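You operate a simulated robot arm through the tools that you are given. There is no shell and no other tool. Be economical: measure what you need, move in short steps, check, and stop when the job is done.

You are at the controls of a simulated robot arm. One attempt, no reset.

TASK
Fit the backing board in the picture frame on the mat.
Fine: brass button aside first, board down in the frame, both buttons across it. Where these are worked on the way, their far stop is far enough and under half their travel is too little: brass button.

It is judged by the outcome, as a careful person would: the job done as asked, and still so three seconds after it is handed in. It fails if anything else is knocked over, pushed out of place, dropped, spilled or broken.

THE ROBOT
A 7-joint arm with a two-finger parallel gripper, fixed in place. Base frame: the origin is at the foot of the arm, x ahead of it, y to its left, z up; the work surface is at about z = 915. Lengths are in mm, angles in degrees, forces in N, time in s.
With the tool pointing down near the work surface it reaches from about 280 to 680 mm from the base axis. Its first joint turns from -66.0 to 66.0 degrees. Payload 1.57 kg.
The TCP is the grasp point between the finger pads, 30 mm short of the fingertips. In the tool frame z runs along the fingers and y along their closing line. Largest opening 110 mm; finger width 24, thickness 12; the body of the gripper, 48 by 112 mm, starts 78 mm behind the TCP.
Orientation is that of the tool frame in the base frame, as [roll, pitch, yaw] about the fixed x, y, z axes, in that order (R = Rz(yaw) Ry(pitch) Rx(roll)). With the fingers straight down and closing along the base's y, the tool's x points along the base's -x, its y along +y and its z along -z.

THE INTERFACE
- The arm moves only by the tool arm_command. Its argument "series" is a list of rows, each a list of 6 numbers: the shift along the base's x, y, z in units of 150 mm (1.0 is 150 mm), then the turn, a rotation vector about the base's x, y, z in units of 120 degrees (1.0 is 120 degrees). In form: [[dx, dy, dz, wx, wy, wz], ...]. A call has 1 to 10 rows; each row is the pose to reach, as a shift and turn from the pose commanded when the call began. "gripper" is the finger opening in mm, from 0 to 110, set as the call begins (left out, the last holds). A call with a number of a shift or a turn outside -1 to 1 is refused whole. A row lasts 0.2 s, in which the tool goes at most 50 mm and 8.6 degrees; a call with a longer step from one row to the next is refused whole, and so is a gripper value outside its range. Where a pose cannot be reached the arm comes as near as it can. A force on the tool above 40 N (or 10 N above the force at the start of the call, whichever is more), or a blocked arm, ends the call early, and 0.2 s more pass. The fingers move at their own pace (about 108 mm/s each) and stop on an object; they squeeze with about 28 N. The grip force told is the motor's: it shows also when the fingers shut on nothing. Time passes only in rows, and 0.2 s behind the last, so rows that repeat a pose let the fingers close. It gives the time, the measured TCP pose, the force on the tool (base axes), the opening and the grip force at its end, in the units of the frame above (readings bear some noise), with the torque about the TCP (base axes, N m) and any sound that the robot's microphone picked up.
- Cameras (640 x 400 px; columns grow to the right, rows downward): "scene" is fixed at [181.8, -403.5, 1412.3]; the picture's right is [0.61, -0.79, 0.00], its down [-0.40, -0.31, -0.86] and it looks along [0.68, 0.53, -0.50] (base axes); focal length 249 px, centre (320, 200). "wrist" rides on the gripper at [70, 16, -141] in the tool frame; the picture's right is [-0.23, 0.97, 0.00], its down [-0.86, -0.20, -0.48] and it looks along [-0.47, -0.11, 0.88] (tool axes); focal length 222 px, centre (320, 200).
- get_image(camera): a new picture of that camera. The clock stands still meanwhile.
- point_at(camera, pixels): for up to 12 pixels [column, row] of the newest picture of that camera ("zoom" is the newest enlarged one), the place [x, y, z] in the base frame of the surface seen there, good to about 2 mm. The clock stands still meanwhile.
- zoom(camera, box): a new picture of the part [left, top, right, bottom] of that camera's present view, enlarged. The clock stands still meanwhile.
- sign_off(): hands the job in; it is judged then, once.

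Go step by step. Measure first, check grasps and placings, and put right what went wrong. The budget is 80 turns and 38 pictures, counting those below and the enlarged ones. Unless the task says otherwise, let go and move clear before handing in, and close with one line.

The tools are called after "Emit:" as name(argument=value, ...) on one line, values as JSON. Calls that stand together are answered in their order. arm_command: Moves the arm, as the interface text tells. Its arguments: {"type":"object","properties":{"series":{"type":"array","items":{"type":"array","items":{"type":"number"}}},"gripper":{"type":"number"}},"required":["series"]} The other tools are called the same way: get_image (camera) takes a picture; point_at (camera, pixels) gives the place of the surface under pixels of a picture; zoom (camera, box) takes an enlarged picture of a part of a camera's view; sign_off () hands the job in.

At the start:

```text
time_s: 0.0
eef_pos: [356.8, -52.3, 1315.9]
tcp_rot: [-180.0, -0.1, 179.8]
contact_force: [0.8, 0.0, 0.5]
wrist_torque: [-0.01, 0.01, -0.03]
gripper_width: 109.9
grasp_force: 0.1
```

scene: 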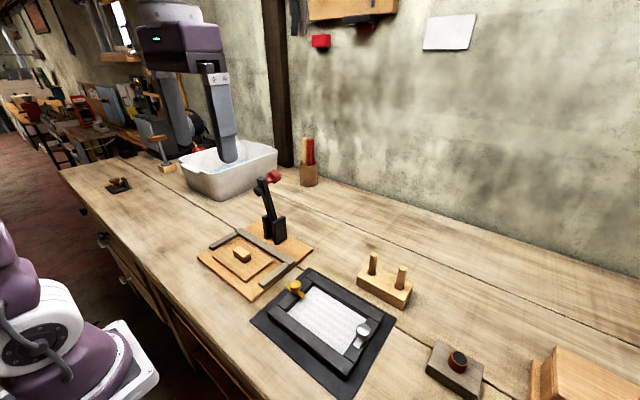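
wrist: 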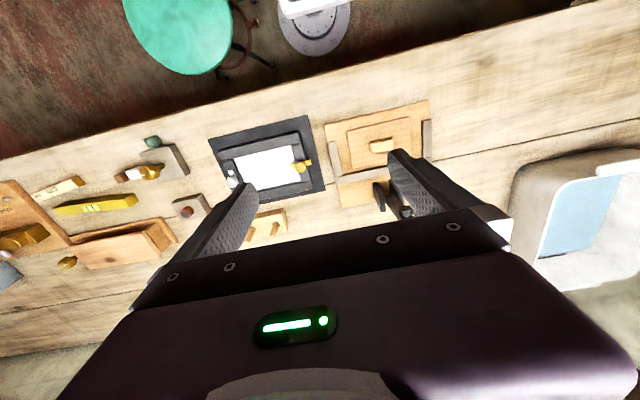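

The scene shows the frame on the black mat around (325,325), brass button near (295,290), silver near (362,333), and a board with a block handle near (242,255). I'll zoom in on both.

Emit:
zoom(camera="scene", box=[240, 250, 420, 400])

Emit:
zoom(camera="scene", box=[180, 160, 330, 310])

Emit:
zoom(camera="wrist", box=[200, 90, 450, 250])

```text
2.67 times, centred on (330, 325) of scene
```

zoom: 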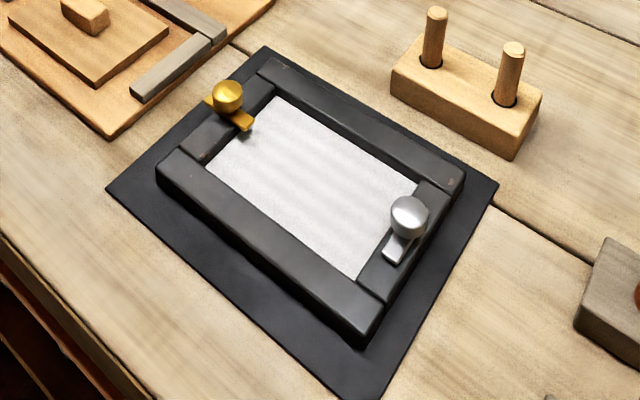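

```text
2.67 times, centred on (255, 235) of scene
```

zoom: 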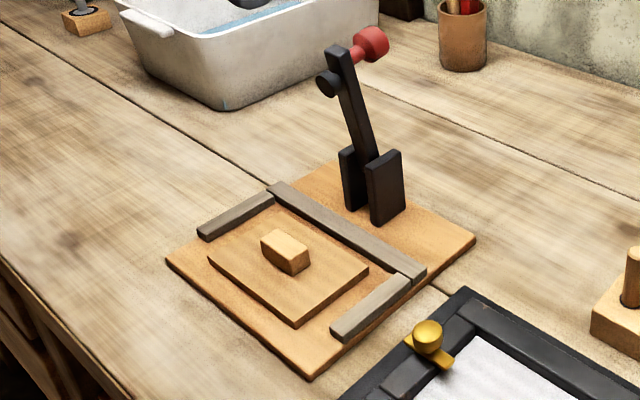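

```text
2.50 times, centred on (325, 170) of wrist
```

zoom: 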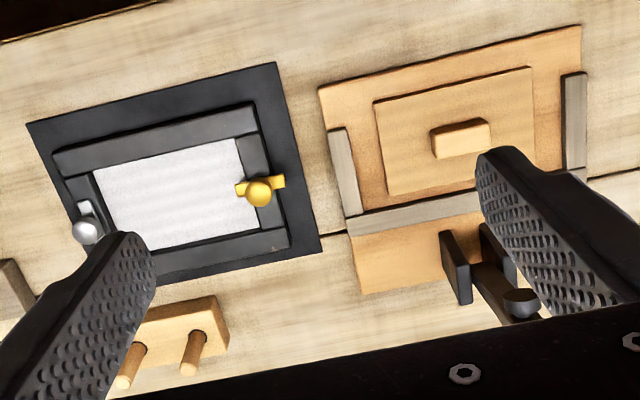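

The brass button crosses the opening edge while the silver one lies along its bar. Now I'll measure frame, buttons and board.

Emit:
point_at(camera="zoom", pixels=[[93, 170], [235, 138], [119, 250], [260, 216], [259, 192], [240, 188], [279, 181], [86, 231], [85, 207], [54, 155], [253, 105], [289, 240]])

Emit:
point_at(camera="zoom", pixels=[[374, 102], [531, 67], [391, 194], [432, 130], [488, 119], [437, 158], [491, 146], [460, 130], [337, 130], [352, 214], [574, 75], [400, 215]])

Emit:
zoom(camera="scene", box=[270, 265, 390, 365])

```text
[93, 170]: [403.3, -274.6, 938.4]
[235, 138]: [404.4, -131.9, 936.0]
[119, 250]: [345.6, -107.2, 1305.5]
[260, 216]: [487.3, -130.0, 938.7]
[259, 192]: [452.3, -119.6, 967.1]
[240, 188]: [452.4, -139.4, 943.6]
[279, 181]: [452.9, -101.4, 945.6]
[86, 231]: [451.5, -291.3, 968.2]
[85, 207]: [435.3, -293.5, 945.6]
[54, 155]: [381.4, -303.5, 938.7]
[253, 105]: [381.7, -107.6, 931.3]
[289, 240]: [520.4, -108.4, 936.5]
```

```text
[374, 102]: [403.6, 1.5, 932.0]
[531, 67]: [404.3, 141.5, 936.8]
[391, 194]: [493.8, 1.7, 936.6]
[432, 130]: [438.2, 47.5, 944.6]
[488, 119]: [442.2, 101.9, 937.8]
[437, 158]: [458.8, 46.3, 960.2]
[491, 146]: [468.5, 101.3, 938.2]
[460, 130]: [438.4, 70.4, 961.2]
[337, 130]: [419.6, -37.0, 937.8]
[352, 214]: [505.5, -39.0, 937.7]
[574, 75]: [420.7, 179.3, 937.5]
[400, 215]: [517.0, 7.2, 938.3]
```

```text
4.00 times, centred on (330, 315) of scene
```

zoom: 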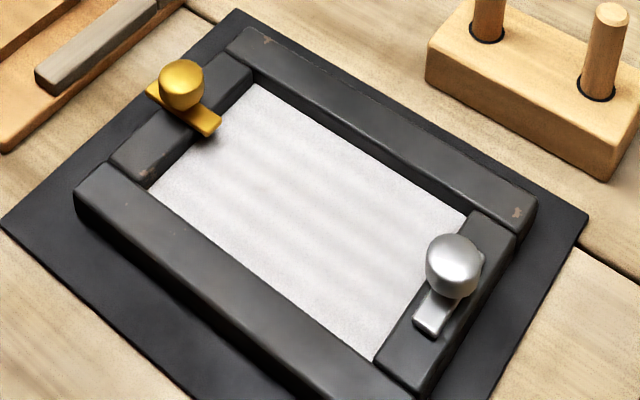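

Frame opening spans about x 404–?, y −275…−132; the brass knob is at about (452,−120) with its bar along y. I'll move above it for a close look.

Emit:
arm_command(series=[[0.16, -0.11, -0.24, 0, 0, 0], [0.32, -0.23, -0.48, 0, 0, 0], [0.48, -0.34, -0.72, 0, 0, 0], [0.633, -0.453, -0.96, 0, 0, 0], [0.633, -0.453, -1.0, 0, 0, 0]])

Emit:
get_image(camera="wrist")

```text
time_s: 1.2
eef_pos: [451.3, -122.1, 1165.3]
tcp_rot: [-180.0, 0.0, -180.0]
contact_force: [-0.1, 0.0, -1.1]
wrist_torque: [0.02, -0.02, -0.01]
gripper_width: 110.1
grasp_force: 0.0
```

```text
31 pictures are left
```

wrist: 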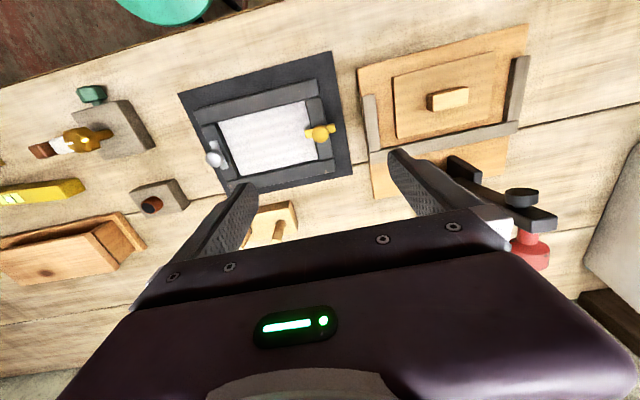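

The brass button is at (320,133), silver at (215,157). I'll zoom for accurate geometry.

Emit:
zoom(camera="wrist", box=[280, 100, 360, 160])

Emit:
zoom(camera="wrist", box=[180, 50, 360, 190])

```text
6.67 times, centred on (320, 130) of wrist
```

zoom: 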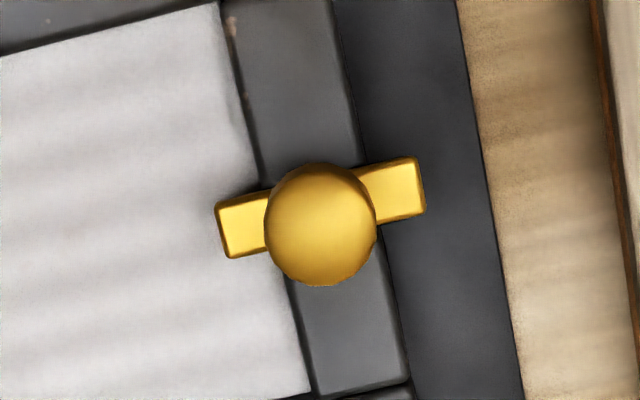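

```text
2.86 times, centred on (270, 120) of wrist
```

zoom: 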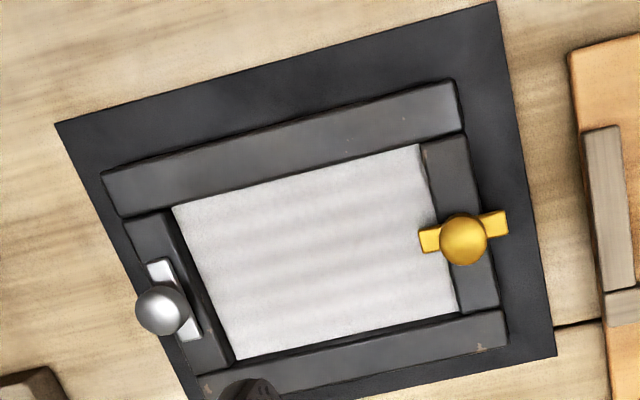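

Emit:
point_at(camera="zoom", pixels=[[171, 207], [420, 145], [237, 360], [456, 310], [463, 236], [424, 242], [504, 222], [160, 310], [160, 264], [192, 335], [452, 150], [130, 170]])

Emit:
point_at(camera="zoom", pixels=[[422, 232], [427, 252], [503, 212], [506, 232], [150, 268], [170, 260], [440, 170], [480, 290], [330, 250], [300, 165], [360, 352], [200, 310]])

Emit:
zoom(camera="wrist", box=[350, 20, 540, 210])

```text
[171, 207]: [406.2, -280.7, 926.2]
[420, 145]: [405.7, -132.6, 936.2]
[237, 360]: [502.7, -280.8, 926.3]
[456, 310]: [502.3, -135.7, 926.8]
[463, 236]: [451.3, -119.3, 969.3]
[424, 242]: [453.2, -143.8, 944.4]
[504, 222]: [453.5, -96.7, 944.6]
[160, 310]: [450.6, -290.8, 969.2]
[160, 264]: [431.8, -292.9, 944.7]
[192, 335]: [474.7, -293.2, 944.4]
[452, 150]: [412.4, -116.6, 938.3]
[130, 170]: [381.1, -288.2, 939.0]
```

```text
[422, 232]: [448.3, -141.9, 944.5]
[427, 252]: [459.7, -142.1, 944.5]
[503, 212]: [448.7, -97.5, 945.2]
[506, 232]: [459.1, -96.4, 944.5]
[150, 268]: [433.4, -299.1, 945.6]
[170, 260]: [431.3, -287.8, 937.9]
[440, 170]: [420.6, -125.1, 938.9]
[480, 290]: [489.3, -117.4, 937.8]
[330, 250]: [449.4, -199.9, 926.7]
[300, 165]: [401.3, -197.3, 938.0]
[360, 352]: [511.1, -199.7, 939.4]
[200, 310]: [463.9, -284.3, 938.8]
```

```text
2.11 times, centred on (445, 115) of wrist
```

zoom: 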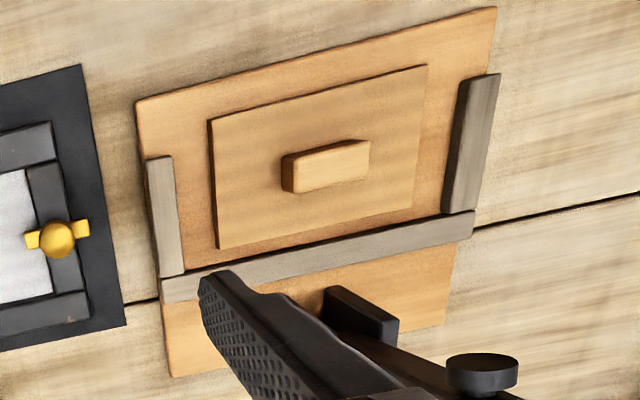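

The opening spans about x 404–503, y −281…−132, with floor z 926.5 and top 938.5. The brass bar centre is about (453.5,−120). Next, the board and clamp.

Emit:
point_at(camera="zoom", pixels=[[209, 120], [427, 66], [218, 248], [414, 206], [283, 158], [370, 142], [293, 192], [368, 178], [325, 165], [250, 140], [166, 220], [470, 150]])

Emit:
point_at(camera="zoom", pixels=[[330, 292], [395, 330], [483, 375], [450, 60], [185, 200], [300, 255], [294, 160], [366, 148], [298, 185], [190, 340]])

Emit:
point_at(camera="scene", pixels=[[275, 175], [260, 185], [270, 215], [262, 200]])

```text
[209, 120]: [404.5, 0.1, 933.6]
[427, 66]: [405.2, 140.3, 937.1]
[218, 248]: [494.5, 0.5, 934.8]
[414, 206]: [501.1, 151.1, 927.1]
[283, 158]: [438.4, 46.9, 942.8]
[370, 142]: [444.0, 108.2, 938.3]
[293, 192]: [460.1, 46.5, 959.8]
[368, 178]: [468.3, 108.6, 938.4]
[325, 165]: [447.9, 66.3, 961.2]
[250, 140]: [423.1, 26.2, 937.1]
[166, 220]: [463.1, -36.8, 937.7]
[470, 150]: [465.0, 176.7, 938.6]
```

```text
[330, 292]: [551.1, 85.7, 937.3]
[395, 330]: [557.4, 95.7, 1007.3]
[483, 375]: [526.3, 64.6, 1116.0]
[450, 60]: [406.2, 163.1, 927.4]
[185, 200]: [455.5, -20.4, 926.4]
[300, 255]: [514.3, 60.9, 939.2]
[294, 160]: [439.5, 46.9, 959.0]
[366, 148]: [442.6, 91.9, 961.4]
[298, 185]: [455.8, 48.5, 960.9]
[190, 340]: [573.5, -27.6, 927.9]
```

```text
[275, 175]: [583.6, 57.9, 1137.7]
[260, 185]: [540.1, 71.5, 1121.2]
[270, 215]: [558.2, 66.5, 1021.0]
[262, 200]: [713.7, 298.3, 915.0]
```

Brass button pivot is about (453.5,−120), its bar z 939–945 along y. I'll turn the gripper 90° and come down above it with a 60 mm opening.

Emit:
arm_command(series=[[0, 0, -0.1, 0, 0, 0.07], [0, 0, -0.2, 0, 0, 0.14], [0, 0, -0.3, 0, 0, 0.21], [0, 0, -0.4, 0, 0, 0.28], [0, 0, -0.5, 0, 0, 0.35], [0, 0, -0.6, 0, 0, 0.42], [0.01, 0, -0.7, 0, 0, 0.49], [0.012, 0, -0.8, 0, 0, 0.56], [0.012, 0, -0.9, 0, 0, 0.63], [0.012, 0.0, -0.95, 0, 0, 0.7]], gripper=60)

Emit:
arm_command(series=[[0, 0, 0, 0, 0, 0.05], [0, 0, 0, 0, 0, 0.05]])

Emit:
get_image(camera="scene")

```text
time_s: 3.4
eef_pos: [453.6, -120.0, 1022.9]
tcp_rot: [179.9, 0.0, -95.9]
contact_force: [0.9, -0.5, 0.7]
wrist_torque: [-0.01, 0.01, -0.02]
gripper_width: 60.1
grasp_force: 0.2
```

```text
time_s: 4.0
eef_pos: [452.9, -120.5, 1023.6]
tcp_rot: [-179.9, 0.0, -89.9]
contact_force: [-0.6, -0.4, 0.2]
wrist_torque: [-0.03, 0.0, -0.03]
gripper_width: 59.9
grasp_force: 0.0
```

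```text
27 pictures are left
```

scene: 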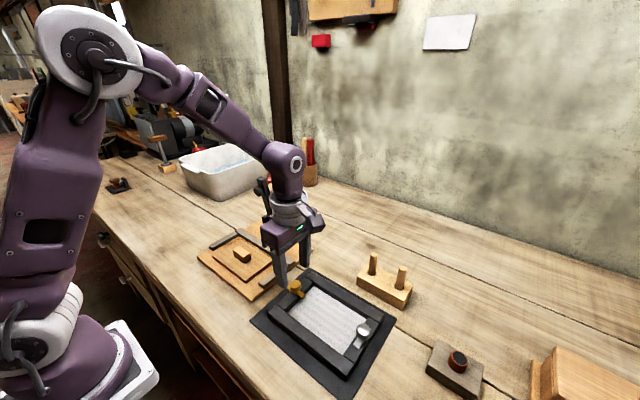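

The fingers straddle the brass knob, closing along x. Now I'll descend and close on it.

Emit:
arm_command(series=[[0, 0, -0.12, 0, 0, 0], [0, 0, -0.24, 0, 0, 0], [0, 0, -0.31, 0, 0, 0], [0, 0, -0.346, 0, 0, 0]])

Emit:
arm_command(series=[[0, 0, 0, 0, 0, 0], [0, 0, 0, 0, 0, 0]], gripper=0)

```text
time_s: 5.0
eef_pos: [454.0, -121.7, 970.8]
tcp_rot: [-180.0, 0.0, -90.0]
contact_force: [0.2, -0.8, -1.5]
wrist_torque: [0.0, 0.01, 0.0]
gripper_width: 59.9
grasp_force: 0.1
```

```text
time_s: 5.6
eef_pos: [453.7, -121.4, 971.8]
tcp_rot: [-180.0, 0.1, -90.1]
contact_force: [1.0, 0.6, -0.1]
wrist_torque: [-0.07, -0.07, 0.0]
gripper_width: 25.1
grasp_force: 28.3
```

Gripped at 25 mm with almost no side force. I'll twist a little in the negative direction to find which way it turns.

Emit:
arm_command(series=[[0, 0, 0, 0, 0, -0.05], [0, 0, 0, 0, 0, -0.1], [0, 0, 0, 0, 0, -0.15], [0, 0, 0, 0, 0, -0.2]])

Emit:
zoom(camera="scene", box=[250, 250, 350, 330])

```text
time_s: 6.6
eef_pos: [453.1, -120.6, 971.2]
tcp_rot: [-180.0, 0.0, -114.2]
contact_force: [-0.6, 0.4, 0.4]
wrist_torque: [-0.24, 0.09, 0.01]
gripper_width: 25.2
grasp_force: 27.9
```

```text
5.00 times, centred on (300, 290) of scene
```

zoom: 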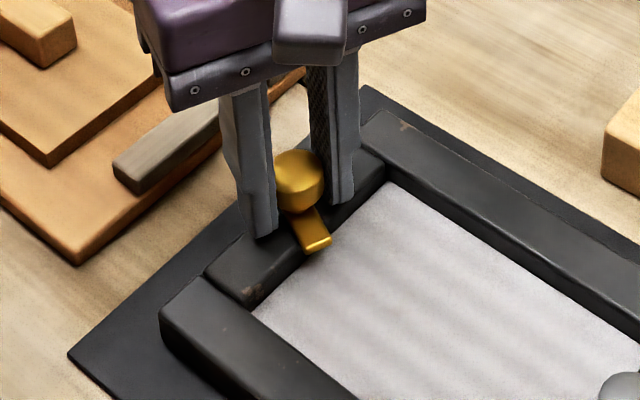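

The bar turned with the gripper (its end is now at (318,243) in the zoom), with no resistance. I'll continue to the full 90°.

Emit:
arm_command(series=[[0, 0, 0, 0, 0, -0.07], [0, 0, 0, 0, 0, -0.14], [0, 0, 0, 0, 0, -0.21], [0, 0, 0, 0, 0, -0.28], [0, 0, 0, 0, 0, -0.35], [0, 0, 0, 0, 0, -0.42], [0, 0, 0, 0, 0, -0.49], [0, 0, 0, 0, 0, -0.55]])

Emit:
zoom(camera="scene", box=[250, 250, 350, 330])

```text
time_s: 8.4
eef_pos: [453.8, -121.1, 971.5]
tcp_rot: [-180.0, 0.0, 179.8]
contact_force: [-0.4, -1.7, 0.4]
wrist_torque: [0.01, 0.13, 0.01]
gripper_width: 25.0
grasp_force: 28.4
```

```text
5.00 times, centred on (300, 290) of scene
```

zoom: 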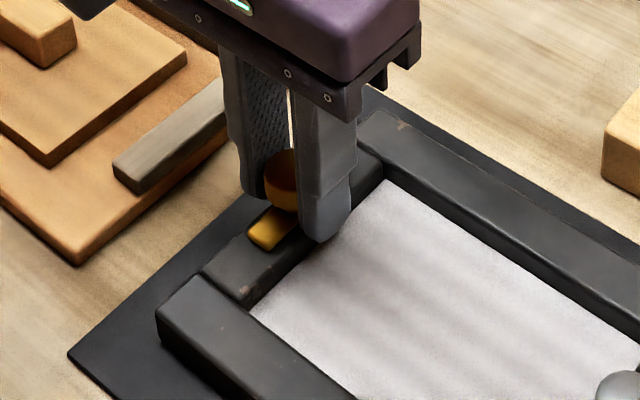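

The brass bar now lies along the end bar. I'll release, rise and check.

Emit:
arm_command(series=[[0, 0, 0, 0, 0, 0], [0, 0, 0, 0, 0, 0], [0, 0, 0.2, 0, 0, 0], [0, 0, 0.5, 0, 0, 0], [0, 0, 0.8, 0, 0, 0], [0, 0.3, 0.9, 0, 0, 0], [-0.01, 0.6, 0.9, 0, 0, 0], [-0.02, 0.9, 0.9, 0, 0, 0]], gripper=80)

Emit:
zoom(camera="scene", box=[190, 160, 350, 340])

```text
time_s: 10.2
eef_pos: [451.3, 14.2, 1105.9]
tcp_rot: [-180.0, 0.0, 179.8]
contact_force: [-0.1, -0.1, -0.3]
wrist_torque: [0.01, -0.02, -0.02]
gripper_width: 79.7
grasp_force: 0.1
```

```text
2.22 times, centred on (270, 250) of scene
```

zoom: 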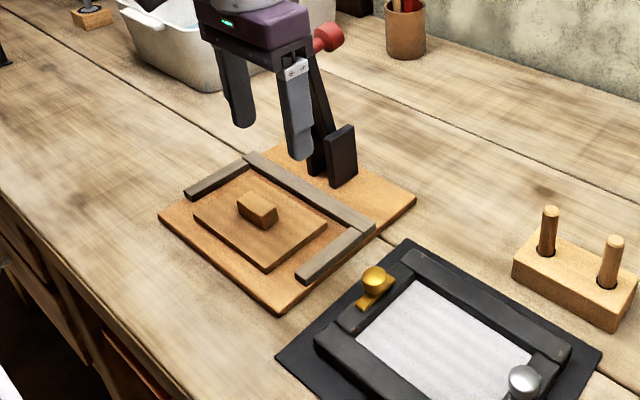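

The brass button is aside, and the board's block is free at about (449.5,70). I'll move above it and descend in small steps.

Emit:
arm_command(series=[[-0.007, 0.18, 0, 0, 0, 0], [-0.007, 0.368, 0, 0, 0, 0], [-0.007, 0.368, -0.25, 0, 0, 0], [-0.007, 0.368, -0.5, 0, 0, 0], [-0.007, 0.368, -0.7, 0, 0, 0], [-0.007, 0.368, -0.84, 0, 0, 0], [-0.007, 0.368, -0.91, 0, 0, 0]])

Emit:
zoom(camera="scene", box=[190, 180, 310, 300])

```text
time_s: 11.8
eef_pos: [449.3, 70.9, 970.1]
tcp_rot: [180.0, 0.0, -180.0]
contact_force: [0.7, 0.3, -0.2]
wrist_torque: [0.0, 0.01, 0.0]
gripper_width: 80.0
grasp_force: 0.0
```

```text
3.33 times, centred on (250, 240) of scene
```

zoom: 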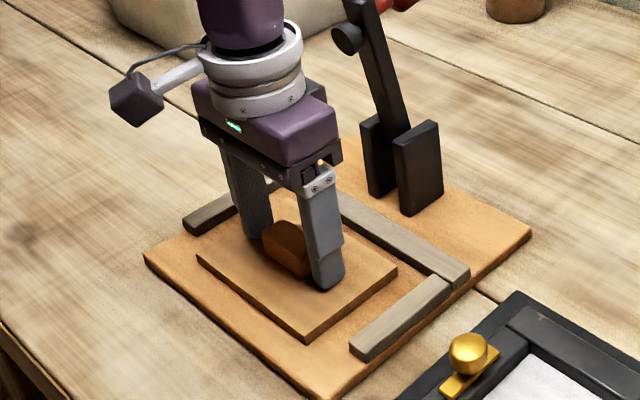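

The block sits between the fingers and the clamp is clear. I'll grip and lift slightly.

Emit:
arm_command(series=[[0, 0, 0, 0, 0, 0], [0, 0, 0, 0, 0, 0], [0, 0, 0, 0, 0, 0]], gripper=0)

Emit:
arm_command(series=[[0, 0, 0.1, 0, 0, 0], [0, 0, 0.25, 0, 0, 0], [0, 0, 0.4, 0, 0, 0], [0, 0, 0.4, 0, 0, 0]])

Emit:
zoom(camera="scene", box=[190, 180, 310, 300])

Emit:
get_image(camera="wrist")

```text
time_s: 12.6
eef_pos: [450.1, 70.8, 970.5]
tcp_rot: [180.0, -0.1, 180.0]
contact_force: [-0.7, 0.6, -0.7]
wrist_torque: [-0.02, 0.02, 0.03]
gripper_width: 49.1
grasp_force: 27.7
```

```text
time_s: 13.6
eef_pos: [449.7, 70.4, 1030.8]
tcp_rot: [180.0, 0.1, 179.8]
contact_force: [-0.5, 0.2, 0.6]
wrist_torque: [0.0, -0.01, -0.03]
gripper_width: 0.0
grasp_force: 21.5
```

```text
3.33 times, centred on (250, 240) of scene
```

zoom: 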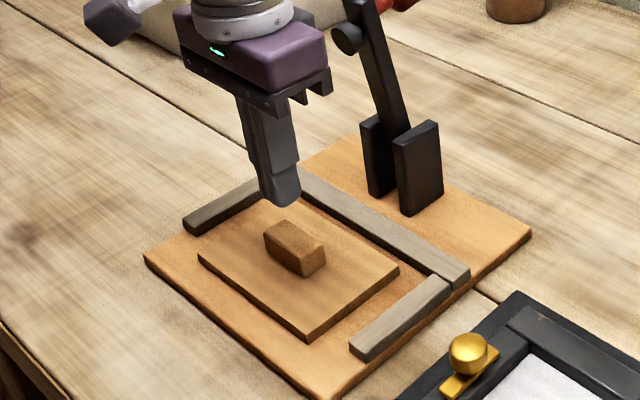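

```text
21 pictures are left
```

wrist: 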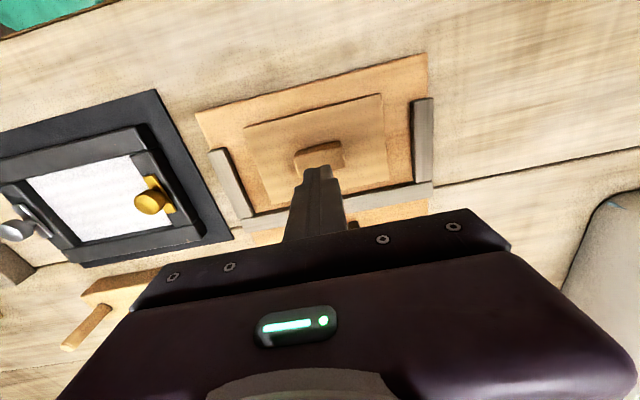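

The gripper shut to 0 on the lift, so the block slipped out and the board is still in the jig. I'll look closely at the block's shape.

Emit:
zoom(camera="scene", box=[222, 235, 272, 275])

Emit:
zoom(camera="wrist", box=[230, 80, 410, 220])

```text
10.00 times, centred on (247, 255) of scene
```

zoom: 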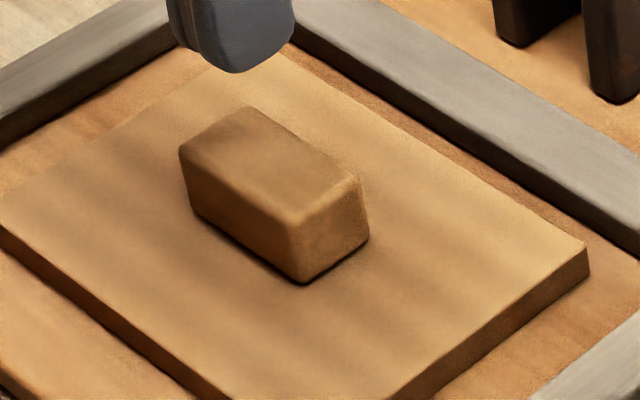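

```text
2.86 times, centred on (320, 150) of wrist
```

zoom: 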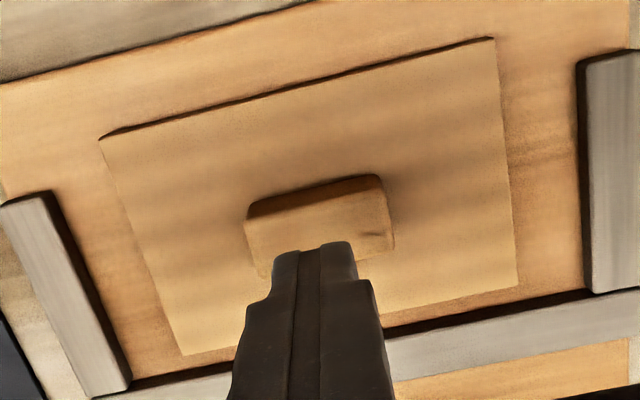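

The block may be tapered; I'll measure its top and base edges.

Emit:
point_at(camera="zoom", pixels=[[250, 205], [380, 178], [390, 205], [396, 232], [398, 245], [247, 230], [259, 272], [320, 190], [320, 225], [393, 248]])

Emit:
zoom(camera="scene", box=[222, 235, 272, 275])

```text
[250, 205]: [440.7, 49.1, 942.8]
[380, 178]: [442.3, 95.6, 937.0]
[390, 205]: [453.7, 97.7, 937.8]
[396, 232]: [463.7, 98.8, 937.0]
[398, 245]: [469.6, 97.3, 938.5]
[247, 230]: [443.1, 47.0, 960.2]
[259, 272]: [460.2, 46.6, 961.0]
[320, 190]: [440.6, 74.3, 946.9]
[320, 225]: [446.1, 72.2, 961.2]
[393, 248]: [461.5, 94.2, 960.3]
```

```text
10.00 times, centred on (247, 255) of scene
```

zoom: 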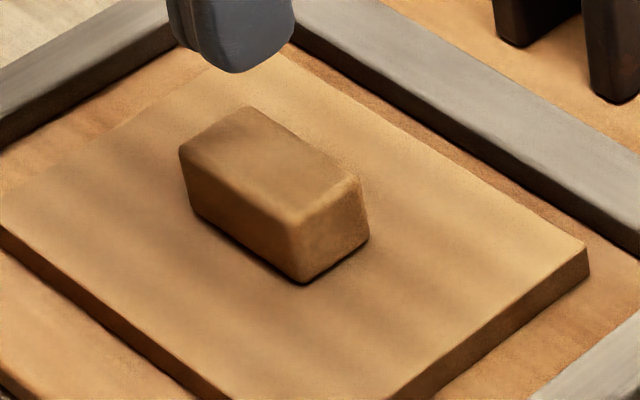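

Emit:
point_at(camera="zoom", pixels=[[184, 165], [194, 205], [298, 225], [304, 278], [358, 190], [366, 232], [245, 195], [252, 243], [332, 215], [336, 255], [585, 255], [395, 398]])

```text
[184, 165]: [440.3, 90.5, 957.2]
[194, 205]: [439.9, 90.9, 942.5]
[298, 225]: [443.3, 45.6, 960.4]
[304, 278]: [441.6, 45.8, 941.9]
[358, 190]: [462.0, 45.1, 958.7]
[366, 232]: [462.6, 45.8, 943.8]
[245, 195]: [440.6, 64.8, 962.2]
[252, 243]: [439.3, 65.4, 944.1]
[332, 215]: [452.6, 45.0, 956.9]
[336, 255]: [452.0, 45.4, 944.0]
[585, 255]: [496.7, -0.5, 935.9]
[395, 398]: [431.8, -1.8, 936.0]
```

The block has vertical sides (x 440–462, y 45–95, z 937–961). I'll re-grip lower (tips about 938.5), let the grip settle, and lift slowly.

Emit:
arm_command(series=[[0.01, 0, 0, 0, 0, 0], [0.01, 0, 0, 0, 0, 0], [0.01, 0, -0.15, 0, 0, 0], [0.01, 0, -0.3, 0, 0, 0], [0.01, 0, -0.38, 0, 0, 0], [0.01, 0, -0.41, 0, 0, 0]], gripper=80)

Emit:
arm_command(series=[[0, 0, 0, 0, 0, 0], [0, 0, 0, 0, 0, 0], [0, 0, 0, 0, 0, 0], [0, 0, 0, 0, 0, 0], [0, 0, 0, 0, 0, 0]], gripper=20)

Emit:
arm_command(series=[[0, 0, 0.005, 0, 0, 0], [0, 0, 0.01, 0, 0, 0], [0, 0, 0.015, 0, 0, 0], [0, 0, 0.02, 0, 0, 0]])

```text
time_s: 15.0
eef_pos: [450.0, 71.1, 969.0]
tcp_rot: [179.9, 0.1, 179.9]
contact_force: [0.7, -0.1, -0.8]
wrist_torque: [-0.01, 0.01, 0.0]
gripper_width: 80.0
grasp_force: 0.1
```

```text
time_s: 16.2
eef_pos: [450.4, 70.3, 968.6]
tcp_rot: [180.0, 0.0, 179.9]
contact_force: [-0.1, 0.6, -0.5]
wrist_torque: [-0.01, -0.03, 0.0]
gripper_width: 49.4
grasp_force: 28.3
```

```text
time_s: 17.2
eef_pos: [450.8, 69.6, 972.3]
tcp_rot: [-180.0, 0.0, 179.9]
contact_force: [-0.6, 0.0, -0.6]
wrist_torque: [0.02, 0.02, -0.01]
gripper_width: 49.4
grasp_force: 27.9
```

The grip holds at 49.4 after about 3 mm of lift. I'll look to see whether the board rose.

Emit:
zoom(camera="scene", box=[212, 225, 282, 285])

Emit:
point_at(camera="zoom", pixels=[[480, 220], [250, 240], [300, 300]])

```text
6.67 times, centred on (247, 255) of scene
```

zoom: 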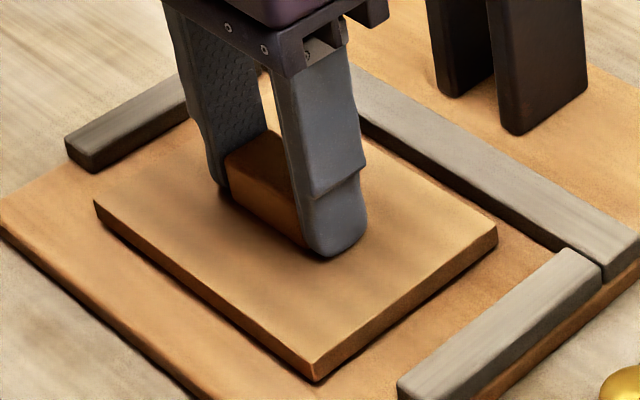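

```text
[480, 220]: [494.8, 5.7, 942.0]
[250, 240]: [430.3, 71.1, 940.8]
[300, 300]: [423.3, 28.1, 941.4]
```

The board top rose to about 941, so the slow lift works. I'll keep rising gently.

Emit:
arm_command(series=[[0, 0, 0.01, 0, 0, 0], [0, 0, 0.025, 0, 0, 0], [0, 0, 0.045, 0, 0, 0], [0, 0, 0.07, 0, 0, 0], [0, 0, 0.1, 0, 0, 0], [0, 0, 0.13, 0, 0, 0], [0, 0, 0.16, 0, 0, 0], [0, 0, 0.185, 0, 0, 0], [0, 0, 0.2, 0, 0, 0], [0, 0, 0.205, 0, 0, 0]])

Emit:
zoom(camera="scene", box=[200, 205, 290, 285])

```text
time_s: 19.4
eef_pos: [450.5, 70.6, 1003.3]
tcp_rot: [179.9, 0.0, 179.9]
contact_force: [0.5, -0.3, -0.8]
wrist_torque: [-0.04, 0.01, -0.01]
gripper_width: 49.4
grasp_force: 28.1
```

```text
5.00 times, centred on (245, 245) of scene
```

zoom: 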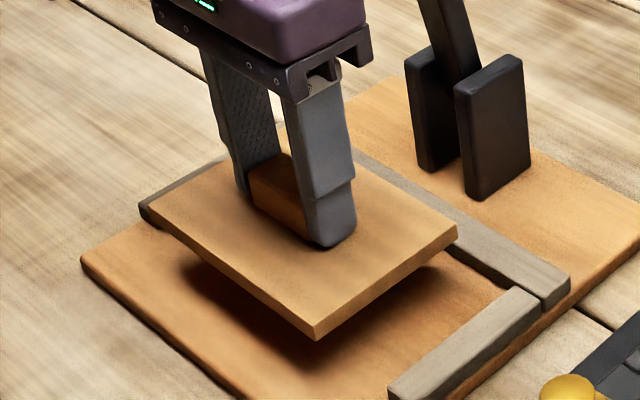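

The board is level and held, with its underside about z 961. The knobs top out at 969, so I'll rise to about 1030 and carry it over smoothly.

Emit:
arm_command(series=[[0, 0, 0.02, 0, 0, 0], [0, 0, 0.06, 0, 0, 0], [0, 0, 0.11, 0, 0, 0], [0, -0.02, 0.15, 0, 0, 0], [0, -0.07, 0.18, 0, 0, 0], [0.005, -0.15, 0.185, 0, 0, 0], [0.01, -0.25, 0.185, 0, 0, 0], [0.015, -0.35, 0.185, 0, 0, 0], [0.015, -0.43, 0.185, 0, 0, 0], [0.015, -0.46, 0.185, 0, 0, 0]])

Emit:
arm_command(series=[[0, -0.03, 0, 0, 0, 0], [0, -0.1, 0, 0, 0, 0], [0, -0.2, 0, 0, 0, 0], [0, -0.32, 0, 0, 0, 0], [0, -0.44, 0, 0, 0, 0], [0, -0.56, 0, 0, 0, 0], [0, -0.68, 0, 0, 0, 0], [0, -0.78, 0, 0, 0, 0], [0, -0.85, 0, 0, 0, 0], [0, -0.88, 0, 0, 0, 0]])

Emit:
arm_command(series=[[0, -0.03, 0, 0, 0, 0], [0, -0.1, 0, 0, 0, 0], [0, -0.2, 0, 0, 0, 0], [0, -0.32, 0, 0, 0, 0], [0, -0.42, 0, 0, 0, 0], [0, -0.48, 0, 0, 0, 0], [0, -0.505, 0, 0, 0, 0], [0, -0.505, 0, 0, 0, 0]])

Emit:
zoom(camera="scene", box=[240, 230, 420, 390])

Emit:
get_image(camera="wrist")

```text
time_s: 21.6
eef_pos: [452.6, 0.6, 1030.7]
tcp_rot: [-179.9, 0.0, 179.9]
contact_force: [0.6, 0.0, -0.6]
wrist_torque: [0.02, 0.02, -0.02]
gripper_width: 49.5
grasp_force: 28.0
```

```text
time_s: 23.8
eef_pos: [451.5, -131.3, 1029.3]
tcp_rot: [-180.0, 0.0, 179.9]
contact_force: [0.4, 0.3, -1.0]
wrist_torque: [0.01, 0.01, 0.01]
gripper_width: 49.1
grasp_force: 28.3
```

```text
time_s: 25.6
eef_pos: [452.2, -207.9, 1029.8]
tcp_rot: [180.0, -0.1, -180.0]
contact_force: [0.3, 0.6, -0.9]
wrist_torque: [0.01, 0.01, -0.01]
gripper_width: 49.1
grasp_force: 28.0
```

```text
2.50 times, centred on (330, 310) of scene
```

zoom: 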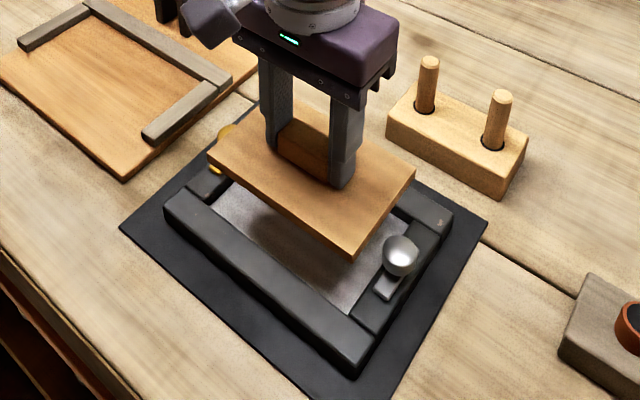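

```text
14 pictures are left
```

wrist: 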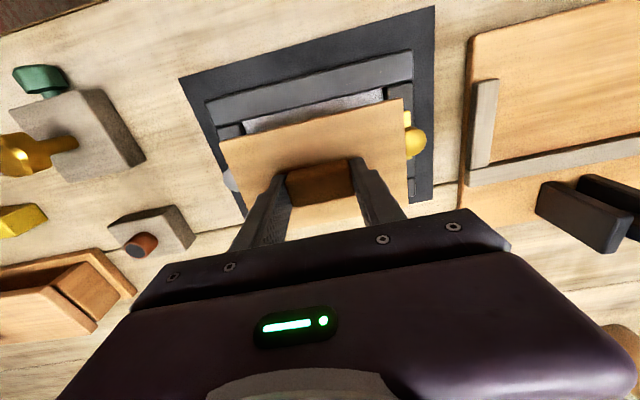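

The board is above the frame. I'll measure its edges before lowering.

Emit:
point_at(camera="wrist", pixels=[[222, 144], [401, 101], [407, 196], [312, 121], [226, 155], [405, 140], [250, 227]])

Emit:
point_at(camera="zoom", pixels=[[212, 156], [352, 252], [411, 172], [384, 208], [282, 205]])

```text
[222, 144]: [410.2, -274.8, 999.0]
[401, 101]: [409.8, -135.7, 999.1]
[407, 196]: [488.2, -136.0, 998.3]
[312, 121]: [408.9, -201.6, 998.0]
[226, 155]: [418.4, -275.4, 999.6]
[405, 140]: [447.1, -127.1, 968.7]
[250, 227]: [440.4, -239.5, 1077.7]
```

```text
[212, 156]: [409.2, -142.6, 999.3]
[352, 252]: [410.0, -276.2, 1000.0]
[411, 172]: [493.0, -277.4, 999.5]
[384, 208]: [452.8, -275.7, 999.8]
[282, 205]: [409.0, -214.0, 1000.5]
```

The board is centred over the opening to within about 1 mm. I'll lower gently into the frame.

Emit:
arm_command(series=[[0, 0.002, -0.02, 0, 0, 0], [0, 0.002, -0.06, 0, 0, 0], [0, 0.002, -0.12, 0, 0, 0], [0, 0.002, -0.18, 0, 0, 0], [0, 0.002, -0.24, 0, 0, 0], [0, 0.002, -0.28, 0, 0, 0], [0, 0.002, -0.305, 0, 0, 0], [0, 0.002, -0.32, 0, 0, 0]])

Emit:
zoom(camera="scene", box=[260, 260, 400, 380])

```text
time_s: 27.4
eef_pos: [452.4, -207.4, 982.4]
tcp_rot: [-180.0, 0.0, 179.9]
contact_force: [-0.3, -0.1, -0.4]
wrist_torque: [-0.01, 0.01, 0.01]
gripper_width: 49.2
grasp_force: 27.7
```

```text
3.33 times, centred on (330, 320) of scene
```

zoom: 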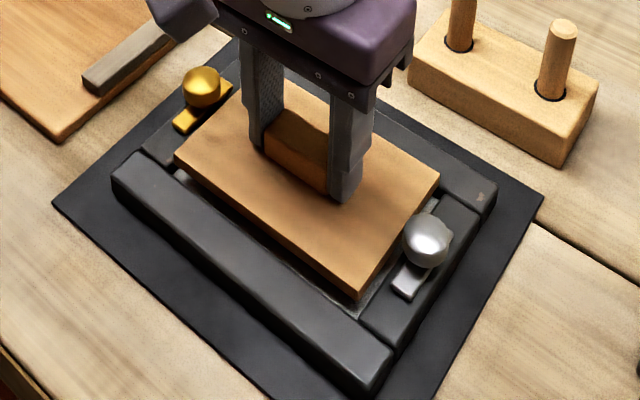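

It is clear of both knobs and hovering just above the rails. Now for the last 15 mm, slowly.

Emit:
arm_command(series=[[0.003, 0, -0.02, 0, 0, 0], [0.003, 0, -0.04, 0, 0, 0], [0.003, 0, -0.06, 0, 0, 0], [0.003, 0, -0.075, 0, 0, 0], [0.003, 0, -0.085, 0, 0, 0], [0.003, 0, -0.093, 0, 0, 0]])

Emit:
zoom(camera="scene", box=[260, 260, 400, 380])

```text
time_s: 28.8
eef_pos: [453.4, -206.4, 968.4]
tcp_rot: [179.9, 0.1, 179.9]
contact_force: [-7.1, -0.5, 9.5]
wrist_torque: [0.41, 0.5, -0.24]
gripper_width: 49.1
grasp_force: 28.2
```

```text
3.33 times, centred on (330, 320) of scene
```

zoom: 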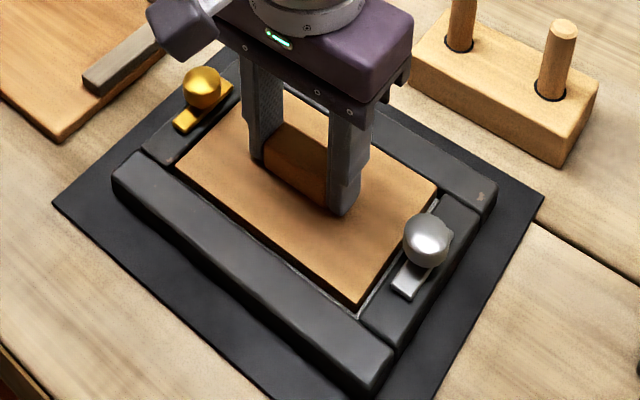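

There is contact (Fx −7, Fz 9.5), so the board may be touching the far rail. I'll check the board's height across its surface.

Emit:
point_at(camera="zoom", pixels=[[185, 165], [355, 295], [425, 190], [225, 115], [270, 225], [395, 240], [430, 180], [460, 185], [250, 250], [361, 308], [358, 304], [385, 125]])

Emit:
zoom(camera="wrist", box=[190, 60, 450, 240])

```text
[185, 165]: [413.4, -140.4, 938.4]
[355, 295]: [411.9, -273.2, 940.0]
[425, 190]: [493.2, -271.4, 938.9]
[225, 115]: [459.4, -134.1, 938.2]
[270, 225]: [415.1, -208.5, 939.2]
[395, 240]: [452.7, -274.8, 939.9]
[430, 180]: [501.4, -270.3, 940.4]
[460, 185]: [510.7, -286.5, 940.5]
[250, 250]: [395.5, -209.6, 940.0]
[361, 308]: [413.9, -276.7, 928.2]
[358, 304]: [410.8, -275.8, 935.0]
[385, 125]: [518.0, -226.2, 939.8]
```

```text
2.22 times, centred on (320, 150) of wrist
```

zoom: 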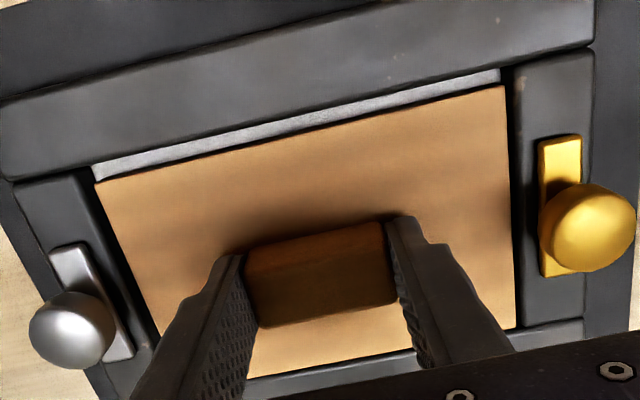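

In the wrist zoom the gap is along the near rail (floor visible at (300,125)) and none shows at the far side. So the board sits too far in +x; I'll quantify it.

Emit:
point_at(camera="zoom", pixels=[[300, 137], [300, 130], [300, 118], [100, 190], [505, 92], [506, 150], [514, 150], [130, 245], [116, 250], [511, 300], [420, 352], [420, 362]])

```text
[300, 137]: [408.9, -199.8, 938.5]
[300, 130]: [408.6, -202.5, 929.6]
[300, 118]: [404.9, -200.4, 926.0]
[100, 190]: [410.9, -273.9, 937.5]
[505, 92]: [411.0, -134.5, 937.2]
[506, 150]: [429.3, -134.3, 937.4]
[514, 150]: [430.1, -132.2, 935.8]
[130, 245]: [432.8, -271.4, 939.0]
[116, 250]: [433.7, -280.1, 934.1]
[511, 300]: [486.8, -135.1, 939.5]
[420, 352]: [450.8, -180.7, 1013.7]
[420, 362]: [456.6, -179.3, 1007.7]
```

The near gap is about 5 mm and the far about 0; in y the gaps are about 2 right and 5 left. I'll lift 4 mm, shift −2.7 in x and −1.5 in y, and lower again.

Emit:
arm_command(series=[[0, 0, 0.01, 0, 0, 0], [0, 0, 0.02, 0, 0, 0], [0, 0, 0.03, 0, 0, 0], [-0.01, -0.005, 0.03, 0, 0, 0], [-0.018, -0.01, 0.03, 0, 0, 0], [-0.018, -0.01, 0.02, 0, 0, 0], [-0.018, -0.01, 0.01, 0, 0, 0], [-0.018, -0.01, 0, 0, 0, 0], [-0.018, -0.01, -0.003, 0, 0, 0]])

Emit:
zoom(camera="wrist", box=[190, 60, 450, 240])

```text
time_s: 30.8
eef_pos: [450.0, -207.7, 967.5]
tcp_rot: [180.0, 0.0, -180.0]
contact_force: [-4.0, 5.2, 24.0]
wrist_torque: [0.2, 0.56, -0.03]
gripper_width: 49.2
grasp_force: 27.6
```

```text
2.22 times, centred on (320, 150) of wrist
```

zoom: 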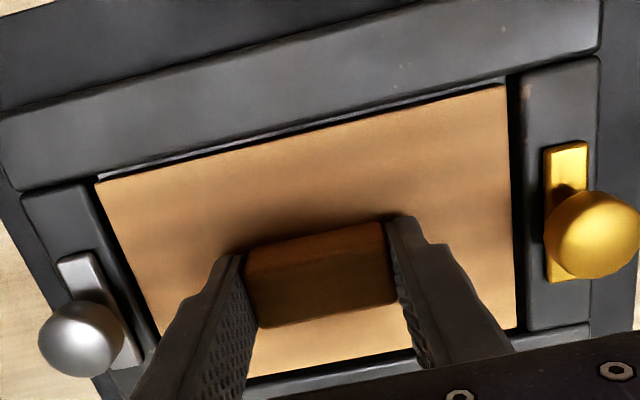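

Fz is now 24, probably pressing on the floor of the rebate. I'll check heights.

Emit:
point_at(camera="zoom", pixels=[[300, 140], [110, 195], [500, 100], [505, 180], [140, 260], [505, 310], [230, 230], [540, 90], [300, 90], [420, 320], [180, 165], [516, 180]])

Emit:
zoom(camera="scene", box=[280, 280, 380, 360])

```text
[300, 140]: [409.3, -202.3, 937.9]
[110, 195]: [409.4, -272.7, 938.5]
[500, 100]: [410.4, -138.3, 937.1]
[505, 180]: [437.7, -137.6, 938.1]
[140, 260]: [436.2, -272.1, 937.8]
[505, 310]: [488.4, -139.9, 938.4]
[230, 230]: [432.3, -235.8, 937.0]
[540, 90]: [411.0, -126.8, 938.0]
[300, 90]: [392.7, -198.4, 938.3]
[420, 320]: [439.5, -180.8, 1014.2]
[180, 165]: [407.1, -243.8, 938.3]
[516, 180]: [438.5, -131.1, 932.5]
```

```text
5.00 times, centred on (330, 320) of scene
```

zoom: 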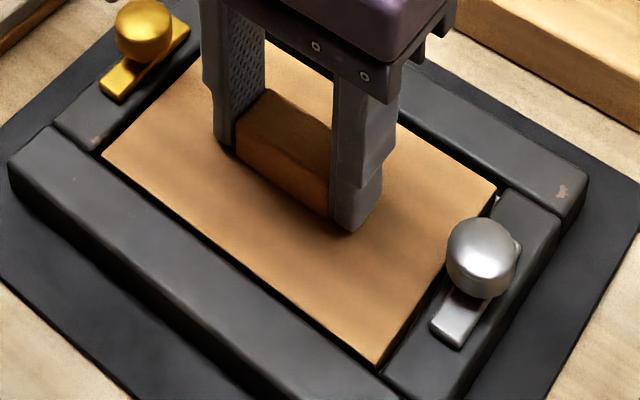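

The board top reads 937–938.5 throughout, flush with the rails. I'll release and rise.

Emit:
arm_command(series=[[0, 0, 0.005, 0, 0, 0], [0, 0, 0.01, 0, 0, 0], [0, 0, 0.01, 0, 0, 0], [0, 0, 0.15, 0, 0, 0], [0, 0, 0.4, 0, 0, 0], [0, 0, 0.6, 0, 0, 0], [0, 0, 0.8, 0, 0, 0]], gripper=80)

Emit:
zoom(camera="wrist", box=[200, 60, 440, 230])

Emit:
point_at(camera="zoom", pixels=[[320, 180], [200, 150], [420, 150], [250, 250], [320, 130]])

```text
time_s: 32.4
eef_pos: [452.7, -210.1, 1088.6]
tcp_rot: [180.0, 0.1, 179.9]
contact_force: [-0.8, -0.4, 0.5]
wrist_torque: [0.02, 0.02, 0.0]
gripper_width: 80.0
grasp_force: 0.1
```

```text
2.35 times, centred on (320, 145) of wrist
```

zoom: 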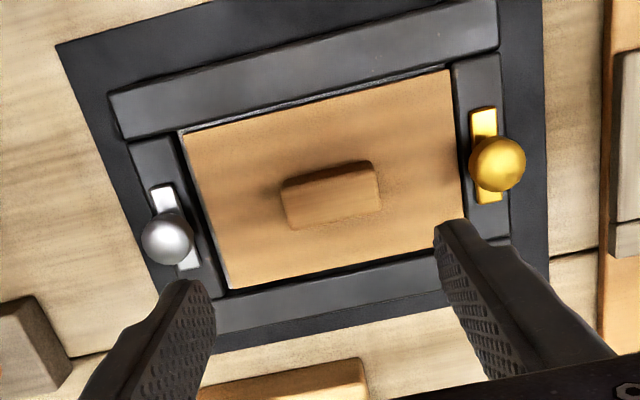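

```text
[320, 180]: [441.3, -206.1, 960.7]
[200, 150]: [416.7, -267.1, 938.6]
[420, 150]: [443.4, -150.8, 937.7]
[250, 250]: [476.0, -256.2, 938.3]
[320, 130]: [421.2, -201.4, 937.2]
```

The board is in and flush, and both buttons are along their bars. I'll re-measure the bars before turning them.

Emit:
point_at(camera="zoom", pixels=[[484, 111], [472, 115], [496, 113], [488, 199], [477, 200], [498, 197], [162, 189], [152, 193], [174, 187], [188, 265], [500, 40], [111, 100]])

```text
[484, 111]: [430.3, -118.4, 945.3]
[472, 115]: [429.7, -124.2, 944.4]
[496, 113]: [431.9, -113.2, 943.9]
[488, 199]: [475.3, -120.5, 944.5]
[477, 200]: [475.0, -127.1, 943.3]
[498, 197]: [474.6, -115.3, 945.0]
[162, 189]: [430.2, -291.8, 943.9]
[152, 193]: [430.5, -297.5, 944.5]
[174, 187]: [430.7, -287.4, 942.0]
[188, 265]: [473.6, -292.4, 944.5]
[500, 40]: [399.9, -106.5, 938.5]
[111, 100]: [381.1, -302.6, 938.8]
```

The brass bar's centre is about (453,−120) and silver's about (452.5,−292.5). I'll go down on the brass knob and grip it.

Emit:
arm_command(series=[[0.005, 0.2, 0, 0, 0, 0], [0.013, 0.4, 0, 0, 0, 0], [0.013, 0.586, 0, 0, 0, 0], [0.013, 0.586, -0.25, 0, 0, 0], [0.013, 0.586, -0.5, 0, 0, 0], [0.013, 0.586, -0.68, 0, 0, 0], [0.013, 0.586, -0.774, 0, 0, 0], [0.013, 0.586, -0.774, 0, 0, 0]], gripper=60)

Emit:
arm_command(series=[[0, 0, 0, 0, 0, 0], [0, 0, 0, 0, 0, 0], [0, 0, 0, 0, 0, 0]], gripper=0)

Emit:
arm_command(series=[[0, 0, 0, 0, 0, 0.05], [0, 0, 0, 0, 0, 0.11], [0, 0, 0, 0, 0, 0.18], [0, 0, 0, 0, 0, 0.25], [0, 0, 0, 0, 0, 0.32], [0, 0, 0, 0, 0, 0.39], [0, 0, 0, 0, 0, 0.46], [0, 0, 0, 0, 0, 0.53], [0, 0, 0, 0, 0, 0.6], [0, 0, 0, 0, 0, 0.66]])

Emit:
arm_command(series=[[0, 0, 0, 0, 0, 0.05], [0, 0, 0, 0, 0, 0.09]])

```text
time_s: 34.2
eef_pos: [452.0, -119.1, 972.3]
tcp_rot: [180.0, 0.0, 179.9]
contact_force: [0.3, -0.1, 0.6]
wrist_torque: [-0.02, 0.0, 0.03]
gripper_width: 59.9
grasp_force: 0.0
```

```text
time_s: 35.0
eef_pos: [452.8, -119.9, 971.6]
tcp_rot: [-179.9, 0.1, 180.0]
contact_force: [0.0, -1.8, -0.8]
wrist_torque: [0.02, -0.12, -0.01]
gripper_width: 24.9
grasp_force: 28.2
```

```text
time_s: 37.2
eef_pos: [453.7, -120.0, 972.5]
tcp_rot: [-179.9, 0.0, -100.6]
contact_force: [-7.7, -1.4, 20.8]
wrist_torque: [-0.01, 0.15, 0.02]
gripper_width: 24.9
grasp_force: 27.7
```

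```text
time_s: 37.8
eef_pos: [453.1, -120.6, 971.8]
tcp_rot: [180.0, 0.1, -90.0]
contact_force: [-1.8, -6.9, 8.7]
wrist_torque: [-0.2, 0.04, -0.16]
gripper_width: 25.1
grasp_force: 28.0
```

It turned the full 90°, but with Fz 9–21, maybe the bar or tips rubbing the board. I'll look.

Emit:
zoom(camera="scene", box=[260, 260, 360, 340])

Emit:
point_at(camera="zoom", pixels=[[280, 270], [400, 320], [350, 200], [240, 215], [420, 250], [300, 240], [100, 260], [265, 165]])

```text
5.00 times, centred on (310, 300) of scene
```

zoom: 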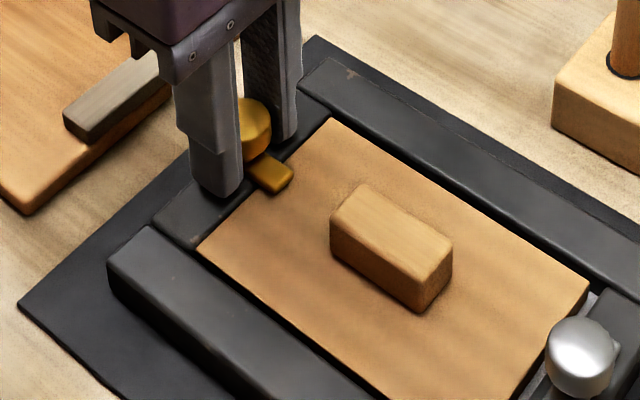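

```text
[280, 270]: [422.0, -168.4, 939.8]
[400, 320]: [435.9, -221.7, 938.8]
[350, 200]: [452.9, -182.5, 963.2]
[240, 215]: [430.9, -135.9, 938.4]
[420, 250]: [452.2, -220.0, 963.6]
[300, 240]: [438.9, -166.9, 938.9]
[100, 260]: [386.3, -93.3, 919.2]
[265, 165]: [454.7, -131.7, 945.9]
```

The brass bar now reaches onto the board (end at (275,180)). I'll release, rise, and move to the silver knob while turning back.

Emit:
arm_command(series=[[0, 0, 0, 0, 0, 0], [0, 0, 0, 0, 0, 0], [0, 0, 0.2, 0, 0, 0], [0, 0, 0.5, 0, 0, 0], [0, -0.12, 0.6, 0, 0, -0.07], [0, -0.3, 0.6, 0, 0, -0.14], [0, -0.45, 0.6, 0, 0, -0.21], [0, -0.6, 0.6, 0, 0, -0.28], [0, -0.75, 0.6, 0, 0, -0.35], [0, -0.85, 0.6, 0, 0, -0.42]], gripper=60)

Emit:
arm_command(series=[[0, -0.1, 0, 0, 0, -0.07], [0, -0.2, 0, 0, 0, -0.14], [0, -0.299, 0, 0, 0, -0.21], [-0.003, -0.299, 0, 0, 0, -0.28], [-0.003, -0.299, 0, 0, 0, -0.33]])

Emit:
zoom(camera="scene", box=[260, 250, 400, 370])

```text
time_s: 40.0
eef_pos: [453.5, -247.0, 1062.1]
tcp_rot: [-179.9, 0.0, -140.6]
contact_force: [0.3, -0.3, 0.4]
wrist_torque: [0.0, 0.0, -0.02]
gripper_width: 59.7
grasp_force: 0.1
```

```text
time_s: 41.2
eef_pos: [452.5, -293.3, 1061.1]
tcp_rot: [-179.9, -0.1, 179.7]
contact_force: [-1.1, 0.4, 0.1]
wrist_torque: [-0.02, -0.03, 0.0]
gripper_width: 60.1
grasp_force: 0.2
```

```text
3.33 times, centred on (330, 310) of scene
```

zoom: 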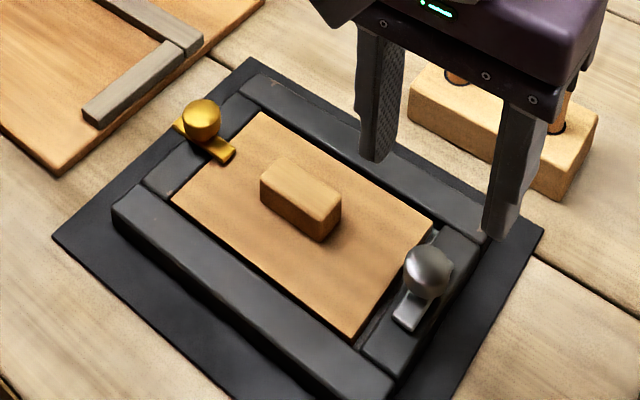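

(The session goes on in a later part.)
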